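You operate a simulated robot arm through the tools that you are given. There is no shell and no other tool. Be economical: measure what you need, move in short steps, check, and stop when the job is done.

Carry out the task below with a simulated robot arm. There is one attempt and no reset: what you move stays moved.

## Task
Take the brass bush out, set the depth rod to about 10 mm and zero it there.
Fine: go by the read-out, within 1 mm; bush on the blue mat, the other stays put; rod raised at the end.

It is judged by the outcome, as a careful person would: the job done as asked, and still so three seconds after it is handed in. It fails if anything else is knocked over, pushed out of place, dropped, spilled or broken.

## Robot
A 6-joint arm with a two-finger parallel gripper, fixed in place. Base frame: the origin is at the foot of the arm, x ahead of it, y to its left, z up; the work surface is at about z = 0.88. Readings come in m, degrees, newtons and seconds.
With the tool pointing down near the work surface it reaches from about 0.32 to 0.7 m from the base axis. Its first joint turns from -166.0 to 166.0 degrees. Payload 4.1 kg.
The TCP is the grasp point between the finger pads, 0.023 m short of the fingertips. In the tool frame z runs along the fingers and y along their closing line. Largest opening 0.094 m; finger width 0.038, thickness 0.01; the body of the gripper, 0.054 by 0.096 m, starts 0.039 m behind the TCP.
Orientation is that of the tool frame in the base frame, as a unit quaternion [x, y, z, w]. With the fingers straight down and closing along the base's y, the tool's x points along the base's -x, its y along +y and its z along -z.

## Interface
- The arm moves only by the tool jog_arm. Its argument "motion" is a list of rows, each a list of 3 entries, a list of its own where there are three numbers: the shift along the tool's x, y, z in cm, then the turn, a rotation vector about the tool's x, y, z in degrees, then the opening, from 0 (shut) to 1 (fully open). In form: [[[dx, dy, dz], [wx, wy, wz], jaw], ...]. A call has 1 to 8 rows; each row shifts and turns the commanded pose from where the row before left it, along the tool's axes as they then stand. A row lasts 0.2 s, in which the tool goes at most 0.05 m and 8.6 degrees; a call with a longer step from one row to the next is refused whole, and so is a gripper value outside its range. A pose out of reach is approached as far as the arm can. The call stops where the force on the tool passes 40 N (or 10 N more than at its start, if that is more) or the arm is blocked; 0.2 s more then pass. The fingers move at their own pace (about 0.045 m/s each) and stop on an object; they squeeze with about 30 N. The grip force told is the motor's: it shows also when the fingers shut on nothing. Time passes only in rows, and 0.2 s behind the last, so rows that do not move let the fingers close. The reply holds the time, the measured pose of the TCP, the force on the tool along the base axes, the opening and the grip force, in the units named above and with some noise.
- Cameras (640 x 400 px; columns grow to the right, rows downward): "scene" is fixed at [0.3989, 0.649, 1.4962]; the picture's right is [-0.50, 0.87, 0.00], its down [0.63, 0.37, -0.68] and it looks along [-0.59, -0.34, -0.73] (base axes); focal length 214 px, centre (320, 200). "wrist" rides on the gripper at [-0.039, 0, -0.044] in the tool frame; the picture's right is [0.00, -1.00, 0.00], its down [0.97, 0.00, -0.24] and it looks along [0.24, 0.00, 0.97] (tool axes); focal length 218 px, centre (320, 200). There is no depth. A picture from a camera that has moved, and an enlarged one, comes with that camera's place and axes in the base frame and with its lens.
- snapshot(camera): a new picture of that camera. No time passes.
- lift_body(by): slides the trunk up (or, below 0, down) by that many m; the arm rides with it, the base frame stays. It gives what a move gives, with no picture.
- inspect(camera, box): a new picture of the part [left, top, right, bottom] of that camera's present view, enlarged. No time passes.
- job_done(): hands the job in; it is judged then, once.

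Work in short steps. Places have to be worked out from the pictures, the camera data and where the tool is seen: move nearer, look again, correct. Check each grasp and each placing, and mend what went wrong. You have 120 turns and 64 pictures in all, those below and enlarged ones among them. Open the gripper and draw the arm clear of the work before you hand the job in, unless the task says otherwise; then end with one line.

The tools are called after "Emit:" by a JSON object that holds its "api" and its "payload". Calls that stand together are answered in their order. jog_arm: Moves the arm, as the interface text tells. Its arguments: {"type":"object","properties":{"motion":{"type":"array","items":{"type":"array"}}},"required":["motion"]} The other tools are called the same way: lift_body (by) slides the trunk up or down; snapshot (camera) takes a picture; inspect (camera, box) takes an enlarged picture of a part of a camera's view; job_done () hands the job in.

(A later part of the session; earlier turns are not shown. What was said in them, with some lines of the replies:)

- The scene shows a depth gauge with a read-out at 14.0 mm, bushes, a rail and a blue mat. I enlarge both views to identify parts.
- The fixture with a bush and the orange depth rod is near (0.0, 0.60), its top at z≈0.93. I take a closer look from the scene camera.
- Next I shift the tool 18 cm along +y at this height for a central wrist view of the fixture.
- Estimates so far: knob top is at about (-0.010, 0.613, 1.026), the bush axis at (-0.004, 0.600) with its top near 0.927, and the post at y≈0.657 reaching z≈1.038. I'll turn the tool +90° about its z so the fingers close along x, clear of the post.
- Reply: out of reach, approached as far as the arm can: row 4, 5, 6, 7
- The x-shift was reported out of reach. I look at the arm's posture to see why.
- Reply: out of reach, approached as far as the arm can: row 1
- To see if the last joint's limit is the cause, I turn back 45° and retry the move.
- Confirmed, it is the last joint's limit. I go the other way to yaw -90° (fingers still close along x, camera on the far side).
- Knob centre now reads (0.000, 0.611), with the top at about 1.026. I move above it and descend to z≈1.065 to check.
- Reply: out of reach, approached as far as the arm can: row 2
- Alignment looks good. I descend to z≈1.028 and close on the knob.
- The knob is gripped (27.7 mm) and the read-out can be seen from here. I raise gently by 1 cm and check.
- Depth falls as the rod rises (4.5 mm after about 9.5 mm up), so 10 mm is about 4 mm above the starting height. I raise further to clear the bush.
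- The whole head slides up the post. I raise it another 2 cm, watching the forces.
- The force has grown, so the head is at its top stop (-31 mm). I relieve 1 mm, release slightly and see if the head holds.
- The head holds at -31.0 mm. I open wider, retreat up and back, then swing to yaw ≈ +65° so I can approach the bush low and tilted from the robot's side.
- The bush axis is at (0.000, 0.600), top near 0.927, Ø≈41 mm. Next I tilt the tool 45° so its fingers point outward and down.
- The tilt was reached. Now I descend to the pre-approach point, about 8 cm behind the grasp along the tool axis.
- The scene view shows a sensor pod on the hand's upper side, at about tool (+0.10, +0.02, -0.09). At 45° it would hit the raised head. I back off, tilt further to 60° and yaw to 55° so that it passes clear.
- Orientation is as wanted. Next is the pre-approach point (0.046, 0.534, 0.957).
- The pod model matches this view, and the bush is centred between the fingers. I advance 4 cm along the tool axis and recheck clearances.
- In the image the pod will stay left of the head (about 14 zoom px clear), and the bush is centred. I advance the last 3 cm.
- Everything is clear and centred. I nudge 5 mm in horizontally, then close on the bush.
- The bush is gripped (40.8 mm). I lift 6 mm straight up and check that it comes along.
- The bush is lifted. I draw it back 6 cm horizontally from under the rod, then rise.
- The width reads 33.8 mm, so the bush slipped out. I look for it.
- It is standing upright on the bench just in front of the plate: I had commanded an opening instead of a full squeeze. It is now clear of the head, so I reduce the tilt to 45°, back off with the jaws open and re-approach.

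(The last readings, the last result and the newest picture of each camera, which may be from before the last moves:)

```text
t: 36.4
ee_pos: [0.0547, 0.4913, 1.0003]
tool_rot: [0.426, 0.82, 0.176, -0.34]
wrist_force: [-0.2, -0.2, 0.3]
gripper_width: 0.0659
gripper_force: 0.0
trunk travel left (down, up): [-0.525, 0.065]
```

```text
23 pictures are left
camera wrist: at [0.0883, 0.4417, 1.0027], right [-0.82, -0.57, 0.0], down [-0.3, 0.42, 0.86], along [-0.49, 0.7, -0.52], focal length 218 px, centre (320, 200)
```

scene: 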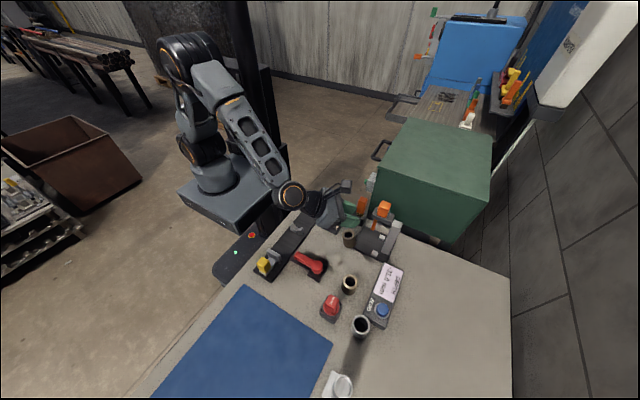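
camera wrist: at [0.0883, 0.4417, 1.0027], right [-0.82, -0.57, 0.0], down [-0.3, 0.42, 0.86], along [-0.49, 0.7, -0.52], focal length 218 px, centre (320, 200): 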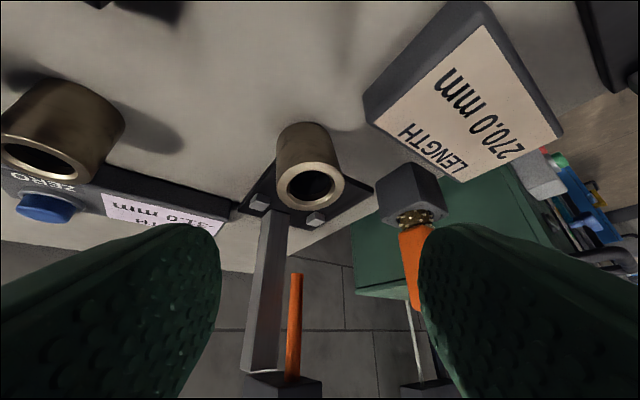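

The bush axis is now at (0.0275, 0.539), which needs 5 mm lateral shift. I align, then move in along the tool axis part of the way.

Emit:
{"api": "jog_arm", "payload": {"motion": [[[-2.76, 0.5, 2.55], [0, 0, 0], 0.7], [[0, 0, 2], [0, 0, 0], 0.7], [[0, 0, 2], [0, 0, 0], 0.7], [[0, 0, 0], [0, 0, 0], 0.7]]}}

Emit:
{"api": "snapshot", "payload": {"camera": "wrist"}}

```text
t: 37.4
ee_pos: [0.0439, 0.5172, 0.9348]
tool_rot: [0.427, 0.819, 0.177, -0.34]
wrist_force: [1.4, -1.5, 2.1]
gripper_width: 0.066
gripper_force: 0.3
trunk travel left (down, up): [-0.525, 0.065]
```

```text
22 pictures are left
camera wrist: at [0.0773, 0.467, 0.938], right [-0.82, -0.57, 0.0], down [-0.3, 0.42, 0.86], along [-0.49, 0.7, -0.52], focal length 218 px, centre (320, 200)
```

wrist: 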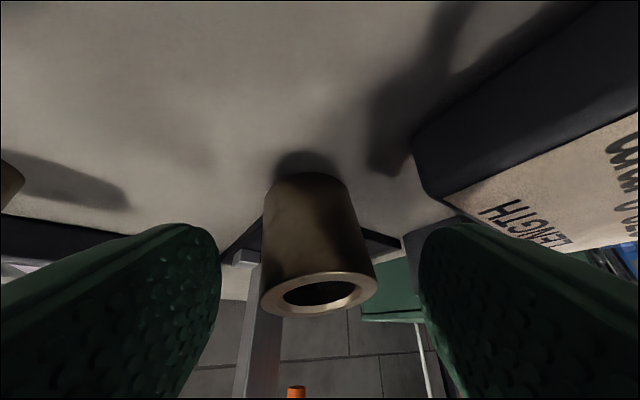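

It is well centred. I move in the last 3 cm and close fully.

Emit:
{"api": "jog_arm", "payload": {"motion": [[[0, 0.1, 1.5], [0, 0, 0], 0.7], [[0, 0, 1.4], [0, 0, 0], 0.7], [[0, 0, 0], [0, 0, 0], 0.4], [[0, 0, 0], [0, 0, 0], 0], [[0, 0, 0], [0, 0, 0], 0], [[0, 0, 0], [0, 0, 0], 0], [[0, 0, 0], [0, 0, 0], 0]]}}

Emit:
{"api": "jog_arm", "payload": {"motion": [[[0.7, 0, -0.7], [0, 0, 0], 0], [[1.4, 0, -1.4], [0, 0, 0], 0], [[0, 0, 0], [0, 0, 0], 0]]}}

Emit:
{"api": "snapshot", "payload": {"camera": "wrist"}}

```text
t: 37.8
ee_pos: [0.0399, 0.5241, 0.9289]
tool_rot: [0.425, 0.82, 0.177, -0.34]
wrist_force: [-0.4, 0.6, 0.1]
gripper_width: 0.0659
gripper_force: 0.0
trunk travel left (down, up): [-0.525, 0.065]
stopped in row 1: the force on the tool passed its limit (the readings are from after the stop); the commanded pose is now the measured one
```

```text
t: 38.6
ee_pos: [0.0412, 0.5216, 0.9617]
tool_rot: [0.426, 0.819, 0.178, -0.341]
wrist_force: [-0.5, 0.3, 0.8]
gripper_width: 0.0003
gripper_force: 4.9
trunk travel left (down, up): [-0.525, 0.065]
```

```text
21 pictures are left
camera wrist: at [0.0749, 0.4723, 0.964], right [-0.82, -0.57, 0.0], down [-0.3, 0.42, 0.86], along [-0.49, 0.7, -0.51], focal length 218 px, centre (320, 200)
```

wrist: 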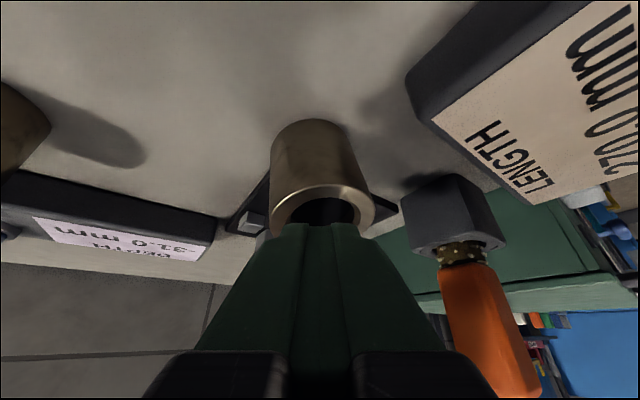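

The motion stopped on contact, probably the hand against the LENGTH display box, before the jaws reached the bush. I check that nothing moved.

Emit:
{"api": "inspect", "payload": {"camera": "scene", "box": [240, 180, 440, 305]}}

```text
3.20 times, centred on (340, 242) of scene
camera zoom: at [0.3989, 0.649, 1.4962], right [-0.5, 0.87, 0.0], down [0.63, 0.37, -0.68], along [-0.59, -0.34, -0.73], focal length 686 px, centre (256, 64)
```

zoom: 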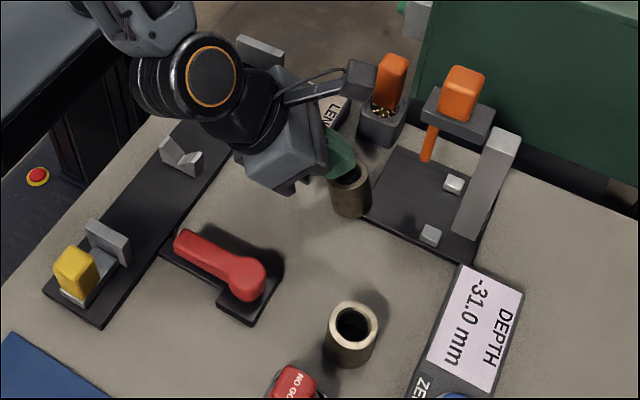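

Nothing was displaced. I rise, swing the approach yaw to 30° so the hand clears the LENGTH box, and reopen.

Emit:
{"api": "jog_arm", "payload": {"motion": [[[2.4, 0, -2.4], [0, 0, 0], 0], [[2.4, 0, -2.4], [0, 0, 0], 0.3], [[0, 0, 0], [5.9, 0, -5.9], 0.65], [[0, 0, 0], [5.9, 0, -5.9], 0.65], [[0, 0, 0], [5.9, 0, -5.9], 0.65], [[-2, -1.8, -2], [0, 0, 0], 0.65], [[0, 0, 0], [0, 0, 0], 0.65]]}}

Emit:
{"api": "snapshot", "payload": {"camera": "wrist"}}

```text
t: 40.2
ee_pos: [0.0577, 0.4905, 1.0277]
tool_rot: [0.238, 0.892, 0.101, -0.371]
wrist_force: [-0.1, -0.7, 0.9]
gripper_width: 0.0609
gripper_force: 0.0
trunk travel left (down, up): [-0.525, 0.065]
```

```text
19 pictures are left
camera wrist: at [0.1089, 0.46, 1.0316], right [-0.5, -0.87, 0.0], down [-0.45, 0.25, 0.86], along [-0.74, 0.43, -0.51], focal length 218 px, centre (320, 200)
```

wrist: 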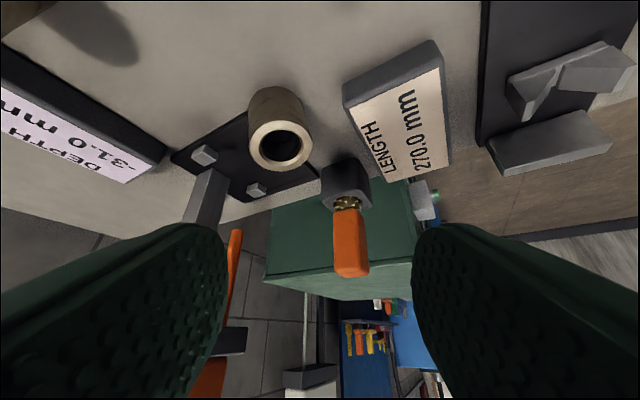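

Bush axis confirmed at (0.028, 0.539). I align, then advance along the tool axis to 2 cm short.

Emit:
{"api": "jog_arm", "payload": {"motion": [[[-2.32, 1.35, 2.44], [0, 0, 0], 0.65], [[-2.32, 1.35, 2.44], [0, 0, 0], 0.65], [[0, 0, 2], [0, 0, 0], 0.65], [[0, 0, 2], [0, 0, 0], 0.65], [[0, 0, 0], [0, 0, 0], 0.65]]}}

Emit:
{"api": "snapshot", "payload": {"camera": "wrist"}}

```text
t: 41.4
ee_pos: [0.0449, 0.5307, 0.9325]
tool_rot: [0.238, 0.892, 0.1, -0.372]
wrist_force: [-0.4, 0.1, 0.1]
gripper_width: 0.061
gripper_force: 0.1
trunk travel left (down, up): [-0.525, 0.065]
```

```text
18 pictures are left
camera wrist: at [0.0958, 0.4997, 0.9356], right [-0.5, -0.87, 0.0], down [-0.45, 0.26, 0.86], along [-0.74, 0.43, -0.51], focal length 218 px, centre (320, 200)
```

wrist: 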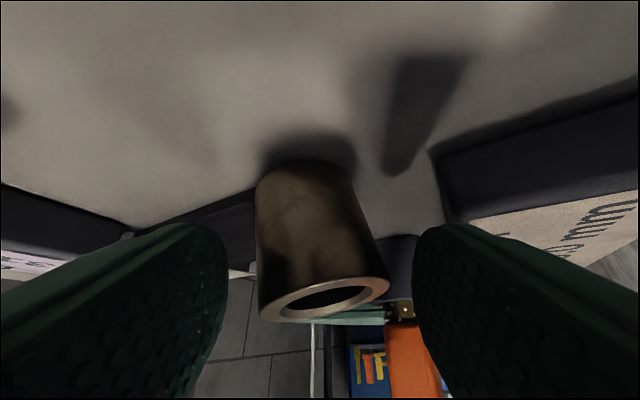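

The bush leans slightly on the plate edge, but the fingers close in the plane of its lean, which should square it up. I advance the last 2 cm and close fully.

Emit:
{"api": "jog_arm", "payload": {"motion": [[[0, 0.1, 1], [0, 0, 0], 0.65], [[0, 0, 0.9], [0, 0, 0], 0.65], [[0, 0, 0], [0, 0, 0], 0.4], [[0, 0, 0], [0, 0, 0], 0], [[0, 0, 0], [0, 0, 0], 0], [[0, 0, 0], [0, 0, 0], 0], [[0, 0, 0], [0, 0, 0], 0]]}}

```text
t: 43.0
ee_pos: [0.0339, 0.5371, 0.9187]
tool_rot: [0.239, 0.891, 0.102, -0.371]
wrist_force: [1.1, 0.4, 4.4]
gripper_width: 0.0406
gripper_force: 30.2
trunk travel left (down, up): [-0.525, 0.065]
```

Firm grip at 40.6 mm with 30 N. I lift straight up 1 cm, then more.

Emit:
{"api": "jog_arm", "payload": {"motion": [[[0.7, 0, -0.7], [0, 0, 0], 0], [[0, 0, 0], [0, 0, 0], 0], [[1.4, 0, -1.4], [0, 0, 0], 0], [[1.4, 0, -1.4], [0, 0, 0], 0], [[0, 0, 0], [0, 0, 0], 0]]}}

Emit:
{"api": "snapshot", "payload": {"camera": "wrist"}}

```text
t: 44.2
ee_pos: [0.0339, 0.5384, 0.97]
tool_rot: [0.239, 0.892, 0.1, -0.371]
wrist_force: [-0.7, 0.2, -2.7]
gripper_width: 0.0406
gripper_force: 29.8
trunk travel left (down, up): [-0.525, 0.065]
```

```text
17 pictures are left
camera wrist: at [0.0848, 0.5071, 0.9722], right [-0.5, -0.87, 0.0], down [-0.45, 0.26, 0.86], along [-0.74, 0.43, -0.51], focal length 218 px, centre (320, 200)
```

wrist: 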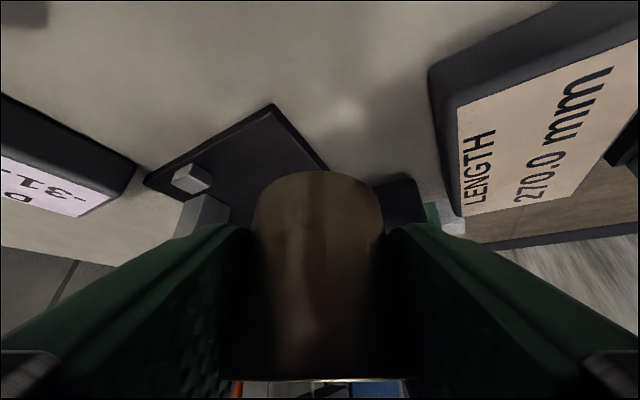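

The bush is held well. I rise to z≈1.07 and swing the yaw back toward 63°.

Emit:
{"api": "jog_arm", "payload": {"motion": [[[2.36, 0, -2.36], [0, 0, 0], 0], [[2.36, 0, -2.36], [0, 0, 0], 0], [[2.36, 0, -2.36], [0, 0, 0], 0], [[0, 0, 0], [-5.8, 0, 5.8], 0], [[0, 0, 0], [-5.8, 0, 5.8], 0], [[0, 0, 0], [-5.8, 0, 5.8], 0], [[0, 0, 0], [-5.8, 0, 5.8], 0], [[0, 0, 0], [0, 0, 0], 0]]}}

```text
t: 46.0
ee_pos: [0.0332, 0.5376, 1.0695]
tool_rot: [0.481, 0.788, 0.201, -0.328]
wrist_force: [-1.0, -0.7, -2.9]
gripper_width: 0.0409
gripper_force: 30.1
trunk travel left (down, up): [-0.525, 0.065]
```

Emit:
{"api": "jog_arm", "payload": {"motion": [[[-1.97, 3.3, -1.97], [0, 0, 0], 0], [[-1.97, 3.3, -1.97], [0, 0, 0], 0], [[-1.97, 3.3, -1.97], [0, 0, 0], 0], [[-1.97, 3.3, -1.97], [0, 0, 0], 0], [[-1.97, 3.3, -1.97], [0, 0, 0], 0], [[-1.97, 3.3, -1.97], [0, 0, 0], 0], [[-1.97, 3.3, -1.97], [0, 0, 0], 0], [[-1.97, 3.3, -1.97], [0, 0, 0], 0]]}}

Emit:
{"api": "snapshot", "payload": {"camera": "scene"}}

```text
t: 47.8
ee_pos: [0.3708, 0.4601, 1.0703]
tool_rot: [0.481, 0.788, 0.201, -0.328]
wrist_force: [0.7, -0.4, -2.1]
gripper_width: 0.0406
gripper_force: 30.2
trunk travel left (down, up): [-0.525, 0.065]
```

```text
16 pictures are left
```

scene: 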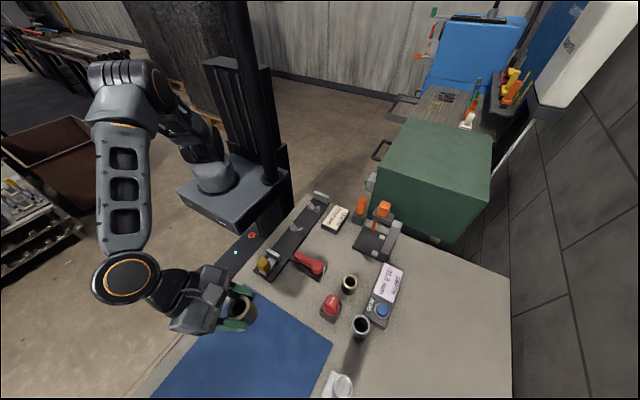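

Emit:
{"api": "inspect", "payload": {"camera": "scene", "box": [190, 265, 286, 325]}}

```text
6.67 times, centred on (238, 295) of scene
camera zoom: at [0.3989, 0.649, 1.4962], right [-0.5, 0.87, 0.0], down [0.63, 0.37, -0.68], along [-0.59, -0.34, -0.73], focal length 1430 px, centre (867, -433)
```

zoom: 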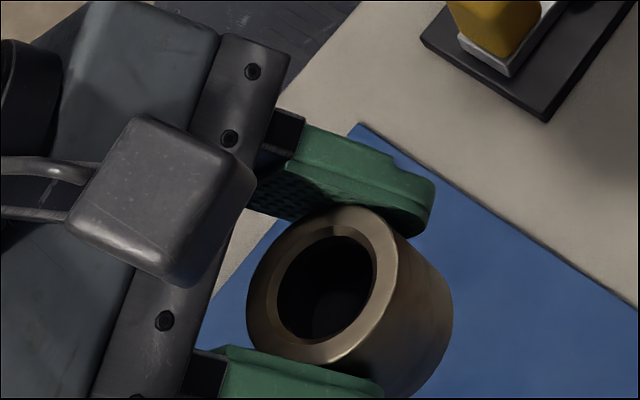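

The bush leans about 8° in the hand (bottom forward). I lower to z≈0.936 over the mat and take 8° off the tilt to make it upright.

Emit:
{"api": "jog_arm", "payload": {"motion": [[[-2.4, 0, 2.4], [0, 0, 0], 0], [[-2.4, 0, 2.4], [0, 0, 0], 0], [[-2.4, 0, 2.4], [0, 0, 0], 0], [[-2.2, 0, 2.2], [0, 0, 0], 0], [[0, 0, 0], [0, -8, 0], 0], [[0, 0, 0], [0, 0, 0], 0]]}}

Emit:
{"api": "inspect", "payload": {"camera": "scene", "box": [210, 305, 306, 365]}}

```text
t: 49.2
ee_pos: [0.3709, 0.461, 0.936]
tool_rot: [0.494, 0.809, 0.167, -0.272]
wrist_force: [0.5, -0.3, -3.1]
gripper_width: 0.0406
gripper_force: 30.2
trunk travel left (down, up): [-0.525, 0.065]
```

```text
6.67 times, centred on (258, 335) of scene
camera zoom: at [0.3989, 0.649, 1.4962], right [-0.5, 0.87, 0.0], down [0.63, 0.37, -0.68], along [-0.59, -0.34, -0.73], focal length 1430 px, centre (733, -700)
```

zoom: 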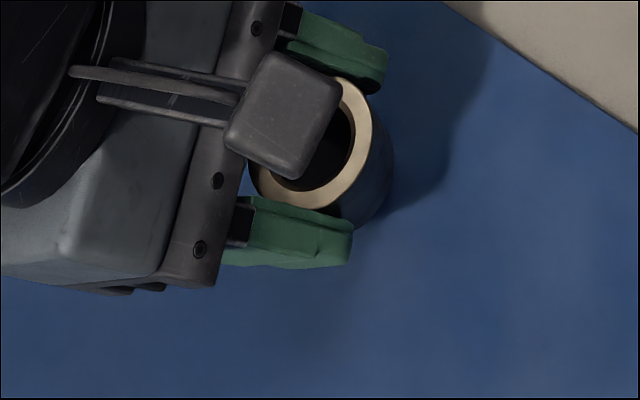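

It looks upright now. I creep down in 3 mm steps watching the force.

Emit:
{"api": "jog_arm", "payload": {"motion": [[[-0.18, 0, 0.24], [0, 0, 0], 0], [[-0.18, 0, 0.24], [0, 0, 0], 0], [[-0.18, 0, 0.24], [0, 0, 0], 0], [[-0.12, 0, 0.16], [0, 0, 0], 0], [[0, 0, 0], [0, 0, 0], 0]]}}

```text
t: 50.4
ee_pos: [0.3708, 0.4615, 0.9245]
tool_rot: [0.494, 0.809, 0.167, -0.272]
wrist_force: [-0.2, -1.0, -3.4]
gripper_width: 0.0406
gripper_force: 30.6
trunk travel left (down, up): [-0.525, 0.065]
```

Emit:
{"api": "jog_arm", "payload": {"motion": [[[-0.12, 0, 0.16], [0, 0, 0], 0], [[-0.12, 0, 0.16], [0, 0, 0], 0], [[0, 0, 0], [0, 0, 0], 0]]}}

```text
t: 51.2
ee_pos: [0.3703, 0.4615, 0.9204]
tool_rot: [0.494, 0.808, 0.168, -0.272]
wrist_force: [0.0, 0.6, -2.4]
gripper_width: 0.0405
gripper_force: 30.3
trunk travel left (down, up): [-0.525, 0.065]
```

No contact yet (the force is still the bush's weight), so I continue by 2 mm steps.

Emit:
{"api": "jog_arm", "payload": {"motion": [[[-0.12, 0, 0.16], [0, 0, 0], 0], [[0, 0, 0], [0, 0, 0], 0]]}}

Emit:
{"api": "jog_arm", "payload": {"motion": [[[-0.12, 0, 0.16], [0, 0, 0], 0], [[0, 0, 0], [0, 0, 0], 0]]}}

```text
t: 51.8
ee_pos: [0.3691, 0.4611, 0.9183]
tool_rot: [0.494, 0.808, 0.167, -0.272]
wrist_force: [0.2, -0.3, -2.3]
gripper_width: 0.0406
gripper_force: 29.5
trunk travel left (down, up): [-0.525, 0.065]
```

```text
t: 52.4
ee_pos: [0.37, 0.4613, 0.9173]
tool_rot: [0.493, 0.809, 0.167, -0.272]
wrist_force: [0.1, 0.6, -2.0]
gripper_width: 0.0407
gripper_force: 29.7
trunk travel left (down, up): [-0.525, 0.065]
```

Emit:
{"api": "snapshot", "payload": {"camera": "wrist"}}

Emit:
{"api": "jog_arm", "payload": {"motion": [[[-0.12, 0, 0.16], [0, 0, 0], 0], [[0, 0, 0], [0, 0, 0], 0]]}}

```text
13 pictures are left
camera wrist: at [0.3967, 0.4082, 0.9278], right [-0.89, -0.46, 0.0], down [-0.29, 0.56, 0.78], along [-0.36, 0.69, -0.63], focal length 218 px, centre (320, 200)
```

wrist: 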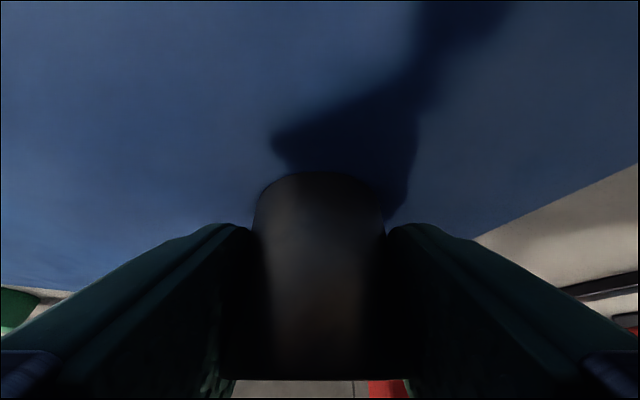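

```text
t: 53.0
ee_pos: [0.3705, 0.4615, 0.9163]
tool_rot: [0.494, 0.809, 0.168, -0.272]
wrist_force: [-0.3, -1.5, 7.5]
gripper_width: 0.0404
gripper_force: 30.3
trunk travel left (down, up): [-0.525, 0.065]
```

Contact on the mat (+7.5 N). I open gently, then back straight out along the tool axis.

Emit:
{"api": "jog_arm", "payload": {"motion": [[[0, 0, 0], [0, 0, 0], 0.46], [[0, 0, 0], [0, 0, 0], 0.5], [[0, 0, 0], [0, 0, 0], 0.6], [[0, 0, 0], [0, 0, 0], 0.6], [[0, 0, -2], [0, 0, 0], 0.65], [[0, 0, -4], [0, 0, 0], 0.65], [[0, 0, -4], [0, 0, 0], 0.65], [[0, 0, -4], [0, 0, 0], 0.65]]}}

Emit:
{"api": "snapshot", "payload": {"camera": "scene"}}

```text
t: 54.8
ee_pos: [0.4077, 0.3851, 1.0282]
tool_rot: [0.494, 0.808, 0.167, -0.273]
wrist_force: [0.0, 0.2, 0.2]
gripper_width: 0.0611
gripper_force: 0.1
trunk travel left (down, up): [-0.525, 0.065]
```

```text
12 pictures are left
```

scene: 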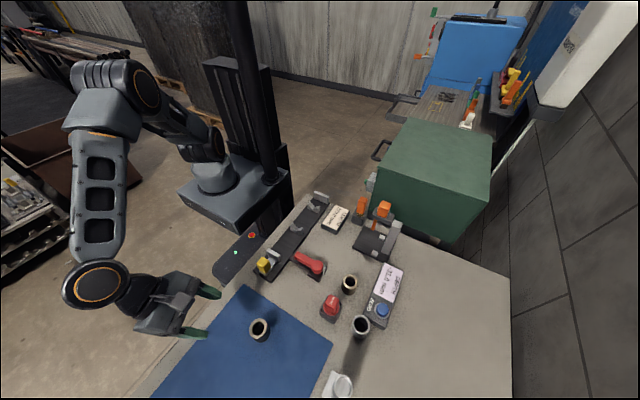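

The bush stands on the mat. Now back to the knob: I rise, remove the tilt and turn to yaw -90°.

Emit:
{"api": "jog_arm", "payload": {"motion": [[[2.5, 0, -3.3], [0, 0, 0], 0.8], [[2.5, 0, -3.3], [0, 0, 0], 1], [[0, 0, 0], [0, -7.4, 0], 1], [[0, 0, 0], [0, -7.4, 0], 1], [[0, 0, 0], [0, -7.4, 0], 1], [[0, 0, 0], [0, -7.4, 0], 1], [[0, 0, 0], [0, -7.4, 0], 1], [[0, 0, 0], [0, 0, -8], 1]]}}

Emit:
{"api": "jog_arm", "payload": {"motion": [[[0, 0, 0], [0, 0, -8.5], 1], [[0, 0, 0], [0, 0, -8.5], 1], [[0, 0, 0], [0, 0, -8.5], 1], [[0, 0, 0], [0, 0, -8.5], 1], [[0, 0, 0], [0, 0, -8.5], 1], [[0, 0, 0], [0, 0, -8.5], 1], [[0, 0, 0], [0, 0, -8.5], 1], [[0, 0, 0], [0, 0, -8.5], 1]]}}

Emit:
{"api": "jog_arm", "payload": {"motion": [[[0, 0, 0], [0, 0, -8.5], 1], [[0, 0, 0], [0, 0, -8.5], 1], [[0, 0, 0], [0, 0, -8.5], 1], [[0, 0, 0], [0, 0, -8.5], 1], [[0, 0, 0], [0, 0, -8.5], 1], [[0, 0, 0], [0, 0, -8.5], 1], [[0, 0, 0], [0, 0, -8.5], 1], [[0, 0, 0], [0, 0, -8.5], 1]]}}

```text
t: 56.6
ee_pos: [0.4074, 0.3861, 1.1097]
tool_rot: [0.461, 0.888, 0.001, -0.001]
wrist_force: [-0.1, 0.2, 0.3]
gripper_width: 0.0939
gripper_force: 0.1
trunk travel left (down, up): [-0.525, 0.065]
```

```text
t: 58.4
ee_pos: [0.4086, 0.3843, 1.1095]
tool_rot: [-0.115, 0.993, 0.002, 0.0]
wrist_force: [-0.1, -0.2, -0.1]
gripper_width: 0.0938
gripper_force: 0.0
trunk travel left (down, up): [-0.525, 0.065]
```

```text
t: 60.2
ee_pos: [0.4088, 0.3847, 1.1087]
tool_rot: [-0.652, 0.759, 0.003, 0.001]
wrist_force: [-0.5, 0.3, 0.0]
gripper_width: 0.0939
gripper_force: 0.0
trunk travel left (down, up): [-0.525, 0.065]
```

Emit:
{"api": "jog_arm", "payload": {"motion": [[[0, 0, -4], [0, 0, -8.5], 1], [[-2.04, 3.72, 0], [0, 0, 0], 1], [[-2.04, 3.72, 0], [0, 0, 0], 1], [[-2.04, 3.72, 0], [0, 0, 0], 1], [[-2.04, 3.72, 0], [0, 0, 0], 1], [[-2.04, 3.72, 0], [0, 0, 0], 1], [[-2.04, 3.72, 0], [0, 0, 0], 1], [[-2.04, 3.72, 0], [0, 0, 0], 1]]}}

Emit:
{"api": "jog_arm", "payload": {"motion": [[[-2.04, 3.72, 0], [0, 0, 0], 1], [[-2.04, 3.72, 0], [0, 0, 0], 1], [[-2.04, 3.72, 0], [0, 0, 0], 1], [[0, 0, 0], [0, 0, 0], 1]]}}

```text
t: 62.0
ee_pos: [0.1482, 0.5299, 1.149]
tool_rot: [-0.706, 0.709, 0.001, 0.001]
wrist_force: [0.2, -0.3, 0.7]
gripper_width: 0.094
gripper_force: 0.1
trunk travel left (down, up): [-0.525, 0.065]
```

```text
t: 63.0
ee_pos: [0.0374, 0.5901, 1.1499]
tool_rot: [-0.706, 0.709, 0.001, 0.001]
wrist_force: [-0.1, -0.1, -0.8]
gripper_width: 0.0941
gripper_force: 0.1
trunk travel left (down, up): [-0.525, 0.065]
```

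Emit:
{"api": "jog_arm", "payload": {"motion": [[[0, 0, 3.8], [0, 0, 0], 1], [[-1.8, 3.7, 0], [0, 0, 0], 1], [[0, 0, 0], [0, 0, 0], 1]]}}

Emit:
{"api": "snapshot", "payload": {"camera": "wrist"}}

```text
t: 63.8
ee_pos: [0.0001, 0.6086, 1.1125]
tool_rot: [-0.706, 0.709, 0.002, 0.001]
wrist_force: [-0.5, -0.3, 0.7]
gripper_width: 0.0941
gripper_force: 0.1
trunk travel left (down, up): [-0.525, 0.065]
```

```text
11 pictures are left
camera wrist: at [0.0008, 0.6457, 1.156], right [1.0, -0.01, 0.0], down [-0.01, -0.97, 0.24], along [0.0, -0.24, -0.97], focal length 218 px, centre (320, 200)
```

wrist: 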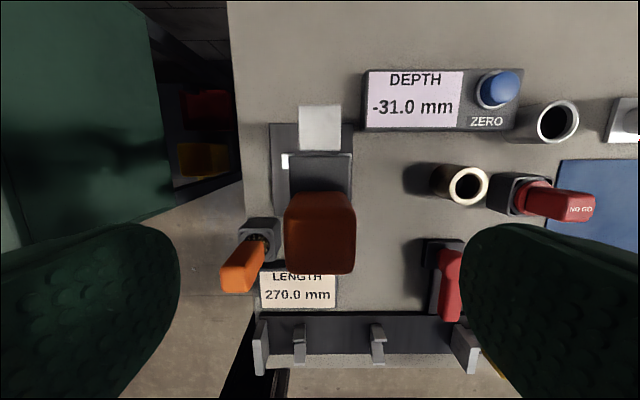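

The knob is aligned and the read-out is still -31.0. I descend to z≈1.073 and grip it.

Emit:
{"api": "jog_arm", "payload": {"motion": [[[0, 0, 2], [0, 0, 0], 1], [[0, 0, 1.95], [0, 0, 0], 1], [[0, 0, 0], [0, 0, 0], 0.5], [[0, 0, 0], [0, 0, 0], 0.2], [[0, 0, 0], [0, 0, 0], 0.2], [[0, 0, 0], [0, 0, 0], 0.2], [[0, 0, 0], [0, 0, 0], 0.2], [[0, 0, 0], [0, 0, 0], 0.2]]}}

Emit:
{"api": "jog_arm", "payload": {"motion": [[[0, 0, 0.8], [0, 0, 0], 0.2], [[0, 0, 0.8], [0, 0, 0], 0.2], [[0, 0, 0.8], [0, 0, 0], 0.2], [[0, 0, 0.8], [0, 0, 0], 0.2], [[0, 0, 0.8], [0, 0, 0], 0.2], [[0, 0, 0], [0, 0, 0], 0.2]]}}

Emit:
{"api": "snapshot", "payload": {"camera": "wrist"}}

```text
t: 65.6
ee_pos: [0.0001, 0.6082, 1.0722]
tool_rot: [-0.706, 0.708, 0.002, 0.001]
wrist_force: [0.7, -0.3, -1.3]
gripper_width: 0.028
gripper_force: 45.0
trunk travel left (down, up): [-0.525, 0.065]
```

```text
t: 67.0
ee_pos: [0.0001, 0.6087, 1.0318]
tool_rot: [-0.705, 0.709, 0.002, 0.001]
wrist_force: [-0.8, -4.3, 0.0]
gripper_width: 0.028
gripper_force: 44.9
trunk travel left (down, up): [-0.525, 0.065]
```

```text
10 pictures are left
camera wrist: at [0.0007, 0.6462, 1.0768], right [1.0, 0.0, 0.0], down [0.0, -0.97, 0.24], along [0.0, -0.24, -0.97], focal length 218 px, centre (320, 200)
```

wrist: 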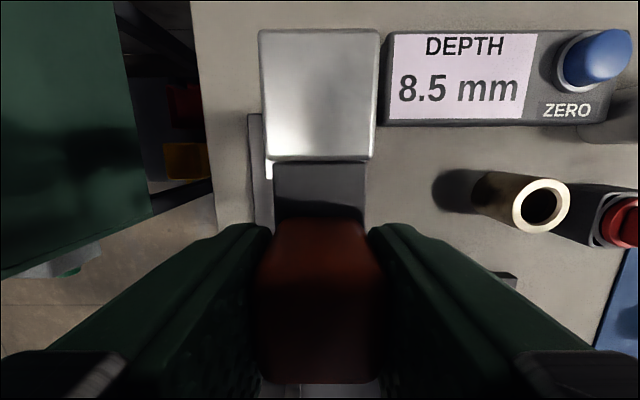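

It reads 8.5 mm, so another 1.5 mm down.

Emit:
{"api": "jog_arm", "payload": {"motion": [[[0, 0, 0.15], [0, 0, 0], 0.2], [[0, 0, 0], [0, 0, 0], 0.2], [[0, 0, 0], [0, 0, 0], 0.2]]}}

Emit:
{"api": "inspect", "payload": {"camera": "wrist", "box": [380, 20, 640, 180]}}

```text
t: 67.8
ee_pos: [-0.0003, 0.6099, 1.0325]
tool_rot: [-0.706, 0.709, 0.001, 0.001]
wrist_force: [-1.5, -5.7, 0.8]
gripper_width: 0.0277
gripper_force: 44.7
trunk travel left (down, up): [-0.525, 0.065]
```

```text
2.46 times, centred on (510, 100) of wrist
camera zoom: at [0.0007, 0.6462, 1.0754], right [1.0, 0.0, 0.0], down [0.0, -0.97, 0.24], along [0.0, -0.24, -0.97], focal length 537 px, centre (-148, 446)
```

zoom: 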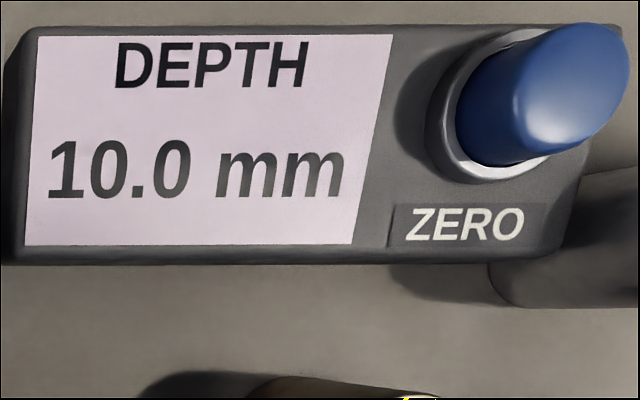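

Exactly 10.0 mm. I release, rise, and recheck the value from above while heading to the ZERO button at about (0.178, 0.703, top 0.925).

Emit:
{"api": "jog_arm", "payload": {"motion": [[[0, 0, 0], [0, 0, 0], 0.34], [[0, 0, 0], [0, 0, 0], 0.45], [[0, 0, 0], [0, 0, 0], 0.6], [[0, 0, -2], [0, 0, 0], 0.6], [[0, 0, -4], [0, 0, 0], 0.4], [[4, 0, -3], [0, 0, 0], 0], [[0, -4.4, 0], [0, 0, 0], 0], [[0, -4.4, 0], [0, 0, 0], 0]]}}

Emit:
{"api": "jog_arm", "payload": {"motion": [[[0, -4.4, 0], [0, 0, 0], 0], [[0, -4.4, 0], [0, 0, 0], 0], [[0, 0, 0], [0, -8.3, 0], 0], [[0, 0, 0], [0, -8.3, 0], 0], [[0, 0, 0], [0, -8.4, 0], 0], [[0, 0, 0], [0, 0, 0], 0]]}}

Emit:
{"api": "snapshot", "payload": {"camera": "wrist"}}

```text
t: 69.6
ee_pos: [0.0905, 0.5693, 1.1217]
tool_rot: [-0.706, 0.708, 0.002, 0.001]
wrist_force: [-0.3, 0.1, 0.5]
gripper_width: 0.0
gripper_force: 30.3
trunk travel left (down, up): [-0.525, 0.065]
```

```text
t: 71.0
ee_pos: [0.177, 0.5685, 1.1211]
tool_rot: [-0.688, 0.692, 0.154, 0.155]
wrist_force: [0.2, 0.4, -0.2]
gripper_width: 0.0
gripper_force: 29.7
trunk travel left (down, up): [-0.525, 0.065]
```

```text
8 pictures are left
camera wrist: at [0.1769, 0.5833, 1.1773], right [1.0, -0.01, 0.0], down [-0.01, -0.98, -0.2], along [0.0, 0.2, -0.98], focal length 218 px, centre (320, 200)
```

wrist: 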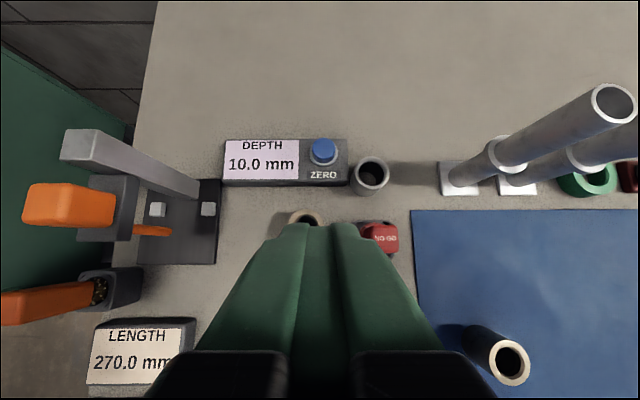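

The read-out held at 10.0. With the tool tilted 25° outward and jaws shut, I move above the button.

Emit:
{"api": "jog_arm", "payload": {"motion": [[[-1.45, 0, 3.35], [0, 0, 0], 0], [[-1.45, 0, 3.35], [0, 0, 0], 0], [[-1.45, 0, 3.35], [0, 0, 0], 0], [[-1.45, 0, 3.35], [0, 0, 0], 0], [[-1.45, -0.1, 3.33], [0, 0, 0], 0], [[0, 0, 0], [0, 0, 0], 0]]}}

Emit:
{"api": "inspect", "payload": {"camera": "scene", "box": [310, 250, 430, 325]}}

```text
t: 72.4
ee_pos: [0.179, 0.7065, 1.0006]
tool_rot: [-0.688, 0.692, 0.154, 0.155]
wrist_force: [1.1, 0.0, 0.5]
gripper_width: 0.0001
gripper_force: 29.6
trunk travel left (down, up): [-0.525, 0.065]
```

```text
5.33 times, centred on (370, 288) of scene
camera zoom: at [0.3989, 0.649, 1.4962], right [-0.5, 0.87, 0.0], down [0.63, 0.37, -0.68], along [-0.59, -0.34, -0.73], focal length 1144 px, centre (53, -267)
```

zoom: 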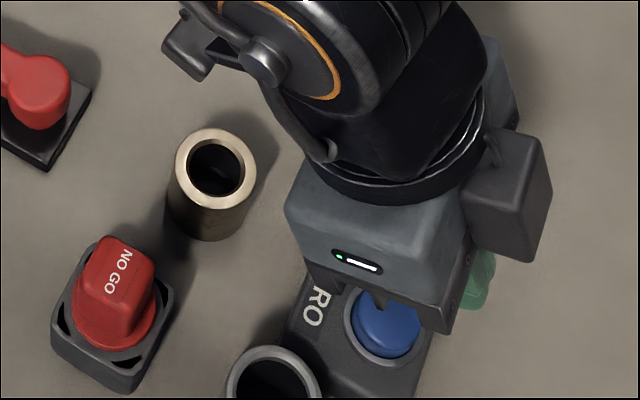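

The tip is above the button. I descend to just above contact, then in small steps.

Emit:
{"api": "jog_arm", "payload": {"motion": [[[0.89, 0, 1.9], [0, 0, 0], 0], [[0.72, 0, 1.54], [0, 0, 0], 0], [[0, 0, 0], [0, 0, 0], 0]]}}

Emit:
{"api": "jog_arm", "payload": {"motion": [[[0.085, 0, 0.18], [0, 0, 0], 0], [[0.085, 0, 0.18], [0, 0, 0], 0], [[0.085, 0, 0.18], [0, 0, 0], 0], [[0, 0, 0], [0, 0, 0], 0]]}}

```text
t: 73.2
ee_pos: [0.1779, 0.7061, 0.9622]
tool_rot: [-0.687, 0.692, 0.155, 0.155]
wrist_force: [0.2, 0.8, 0.3]
gripper_width: 0.0002
gripper_force: 30.1
trunk travel left (down, up): [-0.525, 0.065]
```

```text
t: 74.2
ee_pos: [0.1782, 0.7057, 0.9562]
tool_rot: [-0.688, 0.692, 0.154, 0.155]
wrist_force: [0.3, 0.4, 0.0]
gripper_width: 0.0
gripper_force: 30.2
trunk travel left (down, up): [-0.525, 0.065]
```

Emit:
{"api": "jog_arm", "payload": {"motion": [[[0.085, 0, 0.18], [0, 0, 0], 0], [[0.085, 0, 0.18], [0, 0, 0], 0], [[0, 0, 0], [0, 0, 0], 0]]}}

Emit:
{"api": "jog_arm", "payload": {"motion": [[[0.085, 0, 0.18], [0, 0, 0], 0], [[0.085, 0, 0.18], [0, 0, 0], 0], [[0, 0, 0], [0, 0, 0], 0]]}}

```text
t: 75.0
ee_pos: [0.1778, 0.705, 0.9524]
tool_rot: [-0.688, 0.692, 0.154, 0.155]
wrist_force: [-0.3, 0.0, 0.9]
gripper_width: 0.0
gripper_force: 30.0
trunk travel left (down, up): [-0.525, 0.065]
```

```text
t: 75.8
ee_pos: [0.1775, 0.7057, 0.9484]
tool_rot: [-0.687, 0.693, 0.154, 0.156]
wrist_force: [-0.2, 0.3, 2.7]
gripper_width: 0.0
gripper_force: 30.3
trunk travel left (down, up): [-0.525, 0.065]
```

Light contact begins (2.7 N). I press a bit further.

Emit:
{"api": "jog_arm", "payload": {"motion": [[[0.085, 0, 0.18], [0, 0, 0], 0], [[0, 0, 0], [0, 0, 0], 0]]}}

Emit:
{"api": "jog_arm", "payload": {"motion": [[[0.085, 0, 0.18], [0, 0, 0], 0], [[0, 0, 0], [0, 0, 0], 0]]}}

Emit:
{"api": "inspect", "payload": {"camera": "scene", "box": [350, 250, 430, 300]}}

```text
t: 76.4
ee_pos: [0.1779, 0.705, 0.9479]
tool_rot: [-0.688, 0.692, 0.155, 0.156]
wrist_force: [-0.1, 0.4, 1.8]
gripper_width: 0.0001
gripper_force: 30.3
trunk travel left (down, up): [-0.525, 0.065]
```

```text
t: 77.0
ee_pos: [0.1777, 0.7065, 0.9459]
tool_rot: [-0.688, 0.692, 0.155, 0.156]
wrist_force: [-0.5, 0.7, 3.8]
gripper_width: 0.0
gripper_force: 30.3
trunk travel left (down, up): [-0.525, 0.065]
```

```text
8.00 times, centred on (390, 275) of scene
camera zoom: at [0.3989, 0.649, 1.4962], right [-0.5, 0.87, 0.0], down [0.63, 0.37, -0.68], along [-0.59, -0.34, -0.73], focal length 1716 px, centre (-240, -400)
```

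zoom: 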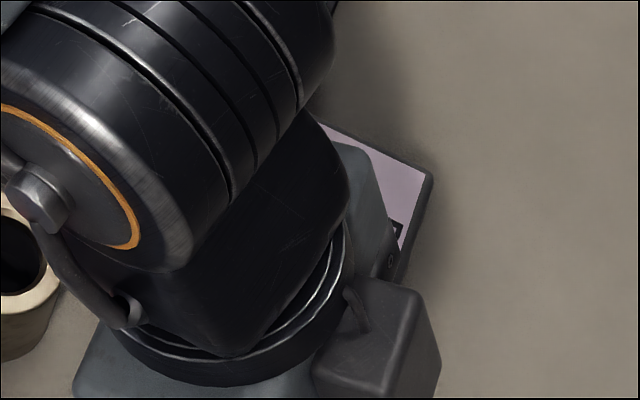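

The view is blocked, so I go by force: pressing on until the button bottoms.

Emit:
{"api": "jog_arm", "payload": {"motion": [[[0.085, 0, 0.18], [0, 0, 0], 0], [[0, 0, 0], [0, 0, 0], 0]]}}

Emit:
{"api": "jog_arm", "payload": {"motion": [[[0.085, 0, 0.18], [0, 0, 0], 0], [[0, 0, 0], [0, 0, 0], 0]]}}

```text
t: 77.6
ee_pos: [0.178, 0.7047, 0.9438]
tool_rot: [-0.688, 0.691, 0.156, 0.156]
wrist_force: [0.0, 1.6, 9.5]
gripper_width: 0.0
gripper_force: 30.3
trunk travel left (down, up): [-0.525, 0.065]
```

```text
t: 78.2
ee_pos: [0.1777, 0.705, 0.9433]
tool_rot: [-0.688, 0.691, 0.156, 0.157]
wrist_force: [1.1, 6.0, 18.3]
gripper_width: 0.0
gripper_force: 29.9
trunk travel left (down, up): [-0.525, 0.065]
```

It bottomed out at 18 N. I lift off and back to the viewing spot to read the display.

Emit:
{"api": "jog_arm", "payload": {"motion": [[[-0.85, 0, -1.8], [0, 0, 0], 0], [[-1.69, 0, -3.6], [0, 0, 0], 0], [[1.45, 0, -3.35], [0, 0, 0], 0], [[1.45, 0, -3.35], [0, 0, 0], 0], [[1.45, 0, -3.35], [0, 0, 0], 0], [[1.45, 0, -3.35], [0, 0, 0], 0], [[0, 0, 0], [0, 0, 0], 0]]}}

Emit:
{"api": "snapshot", "payload": {"camera": "wrist"}}

```text
t: 79.8
ee_pos: [0.1778, 0.5958, 1.095]
tool_rot: [-0.689, 0.692, 0.154, 0.154]
wrist_force: [0.8, -0.7, 0.1]
gripper_width: 0.0
gripper_force: 30.1
trunk travel left (down, up): [-0.525, 0.065]
```

```text
5 pictures are left
camera wrist: at [0.1788, 0.6104, 1.1521], right [1.0, -0.01, 0.0], down [-0.01, -0.98, -0.2], along [0.0, 0.2, -0.98], focal length 218 px, centre (320, 200)
```

wrist: 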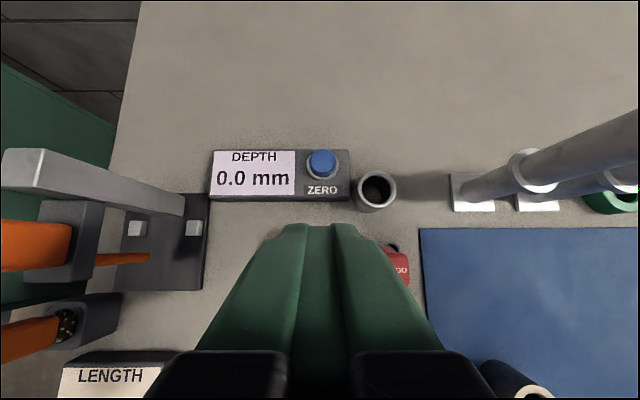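

It reads 0.0, so zeroed at 10 mm. Now I untilt and go back above the knob to raise the rod.

Emit:
{"api": "jog_arm", "payload": {"motion": [[[0, 0, -1.5], [0, 8.3, 0], 0.5], [[0, 0, 0], [0, 8.3, 0], 1], [[0, 0, 0], [0, 8.4, 0], 1], [[0, 4.45, 0], [0, 0, 0], 1], [[0, 4.45, 0], [0, 0, 0], 1], [[0, 4.45, 0], [0, 0, 0], 1], [[-1.2, 4.45, 0], [0, 0, 0], 1], [[0, 0, 0], [0, 0, 0], 1]]}}

```text
t: 81.6
ee_pos: [0.0003, 0.6025, 1.1112]
tool_rot: [-0.705, 0.709, 0.001, 0.002]
wrist_force: [-0.3, 0.5, -0.5]
gripper_width: 0.0938
gripper_force: 0.1
trunk travel left (down, up): [-0.525, 0.065]
```

Emit:
{"api": "jog_arm", "payload": {"motion": [[[-0.6, 0, 4], [0, 0, 0], 1], [[0, 0, 3.95], [0, 0, 0], 1], [[0, 0, 0], [0, 0, 0], 1]]}}

Emit:
{"api": "jog_arm", "payload": {"motion": [[[0, 0, 0], [0, 0, 0], 0.5], [[0, 0, 0], [0, 0, 0], 0.2], [[0, 0, 0], [0, 0, 0], 0.2], [[0, 0, 0], [0, 0, 0], 0.2], [[0, 0, 0], [0, 0, 0], 0.2], [[0, 0, 0], [0, 0, 0], 0.2]]}}

```text
t: 82.4
ee_pos: [0.0004, 0.6088, 1.0309]
tool_rot: [-0.706, 0.709, 0.001, 0.001]
wrist_force: [-0.1, 0.5, 0.2]
gripper_width: 0.0939
gripper_force: 0.1
trunk travel left (down, up): [-0.525, 0.065]
```

```text
t: 83.8
ee_pos: [0.0005, 0.6073, 1.0318]
tool_rot: [-0.706, 0.708, 0.002, 0.002]
wrist_force: [-0.4, 0.0, -0.3]
gripper_width: 0.0278
gripper_force: 45.2
trunk travel left (down, up): [-0.525, 0.065]
```

The knob is gripped. I raise it 4 cm to near the top stop.

Emit:
{"api": "jog_arm", "payload": {"motion": [[[0, 0, -0.8], [0, 0, 0], 0.2], [[0, 0, -0.8], [0, 0, 0], 0.2], [[0, 0, -0.8], [0, 0, 0], 0.2], [[0, 0, -0.8], [0, 0, 0], 0.2], [[0, 0, -0.8], [0, 0, 0], 0.2], [[0, 0, 0], [0, 0, 0], 0.2]]}}

Emit:
{"api": "jog_arm", "payload": {"motion": [[[0, 0, 0], [0, 0, 0], 0.34], [[0, 0, 0], [0, 0, 0], 0.45], [[0, 0, 0], [0, 0, 0], 0.6], [[0, 0, -2], [0, 0, 0], 0.7], [[0, 0, -4], [0, 0, 0], 0.8], [[0, 0, 0], [0, 0, 0], 0.8]]}}

Emit:
{"api": "snapshot", "payload": {"camera": "wrist"}}

```text
t: 85.2
ee_pos: [-0.0011, 0.6077, 1.0713]
tool_rot: [-0.705, 0.709, 0.001, 0.002]
wrist_force: [2.7, 0.3, -1.8]
gripper_width: 0.0281
gripper_force: 45.2
trunk travel left (down, up): [-0.525, 0.065]
```

```text
t: 86.6
ee_pos: [-0.0002, 0.6077, 1.131]
tool_rot: [-0.706, 0.708, 0.001, 0.002]
wrist_force: [0.5, -0.2, -0.4]
gripper_width: 0.0752
gripper_force: 0.0
trunk travel left (down, up): [-0.525, 0.065]
```

```text
4 pictures are left
camera wrist: at [0.0005, 0.645, 1.1747], right [1.0, -0.01, 0.0], down [-0.01, -0.97, 0.24], along [0.0, -0.24, -0.97], focal length 218 px, centre (320, 200)
```

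wrist: 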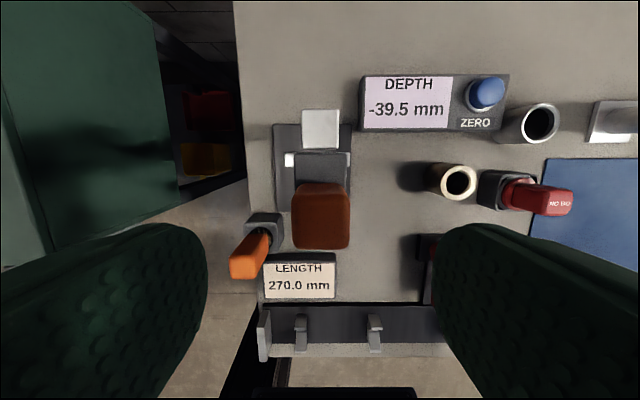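

The rod is raised (-39.5 from the new zero) and holds. I draw the arm clear with the gripper open and take a last look.

Emit:
{"api": "jog_arm", "payload": {"motion": [[[4, 0, -2], [0, 0, 0], 1], [[4, 0, -3], [0, 0, 0], 1], [[4, -1, -3], [0, 0, 0], 1], [[4, -1, -2], [0, 0, 0], 1], [[4, -1, 0], [0, 0, 0], 1], [[0, 0, 0], [0, 0, 0], 1]]}}

Emit:
{"api": "inspect", "payload": {"camera": "scene", "box": [200, 180, 440, 330]}}

Emit:
{"api": "snapshot", "payload": {"camera": "scene"}}

```text
refused: row 3 steps farther than a row can; nothing moved
```

```text
2.67 times, centred on (320, 255) of scene
camera zoom: at [0.3989, 0.649, 1.4962], right [-0.5, 0.87, 0.0], down [0.63, 0.37, -0.68], along [-0.59, -0.34, -0.73], focal length 572 px, centre (320, 53)
```

zoom: 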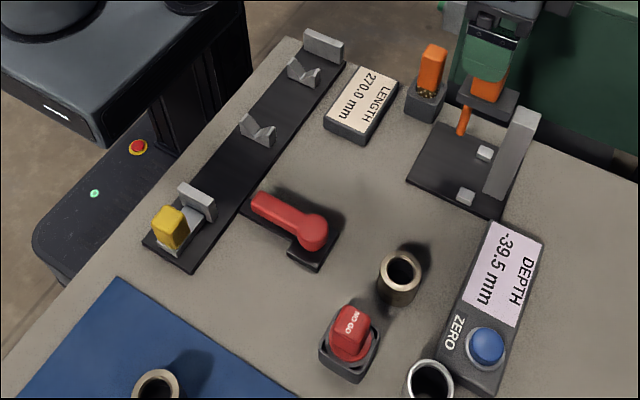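

```text
2 pictures are left
```

scene: 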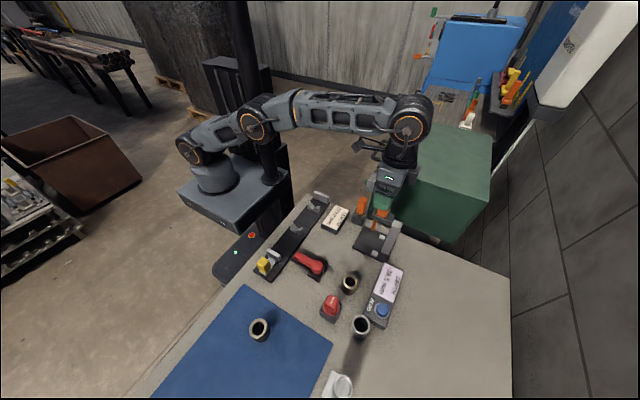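

Everything stands in place, but the retreat was refused for one over-long step. I repeat it with shorter ones.

Emit:
{"api": "jog_arm", "payload": {"motion": [[[0, 0, -4], [0, 0, 0], 1], [[3, 0, -3], [0, 0, 0], 1], [[4, 0, -2], [0, 0, 0], 1], [[4, -1, 0], [0, 0, 0], 1], [[4, -1, 0], [0, 0, 0], 1], [[0, 0, 0], [0, 0, 0], 1]]}}

Emit:
{"api": "snapshot", "payload": {"camera": "scene"}}

```text
t: 88.0
ee_pos: [0.0197, 0.4489, 1.2169]
tool_rot: [-0.706, 0.709, 0.002, 0.001]
wrist_force: [-0.2, 0.8, -0.3]
gripper_width: 0.0942
gripper_force: 0.0
out of reach, approached as far as the arm can: row 1
trunk travel left (down, up): [-0.525, 0.065]
```

```text
1 pictures are left
```

scene: 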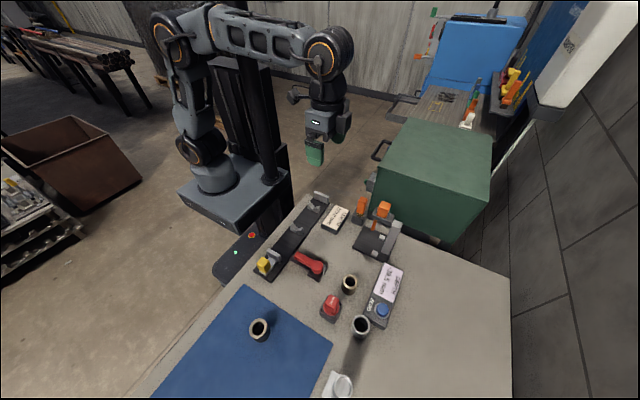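

The arm is clear, the bush is on the mat, the other bush is untouched, and the rod is zeroed at 10.0 mm and raised. I hand it in.

Emit:
{"api": "job_done", "payload": {}}

```text
The job is handed in.
```

The brass bush is out and standing on the blue mat. The depth rod was set to 10.0 mm by the read-out and zeroed there (it then read 0.0), and it is now raised, reading -39.5 mm. The other bush was not moved. On the way out the bush slipped from the grip once onto the bench but stayed upright. The hand also bumped something once, probably the LENGTH box, and nothing appeared to have moved.
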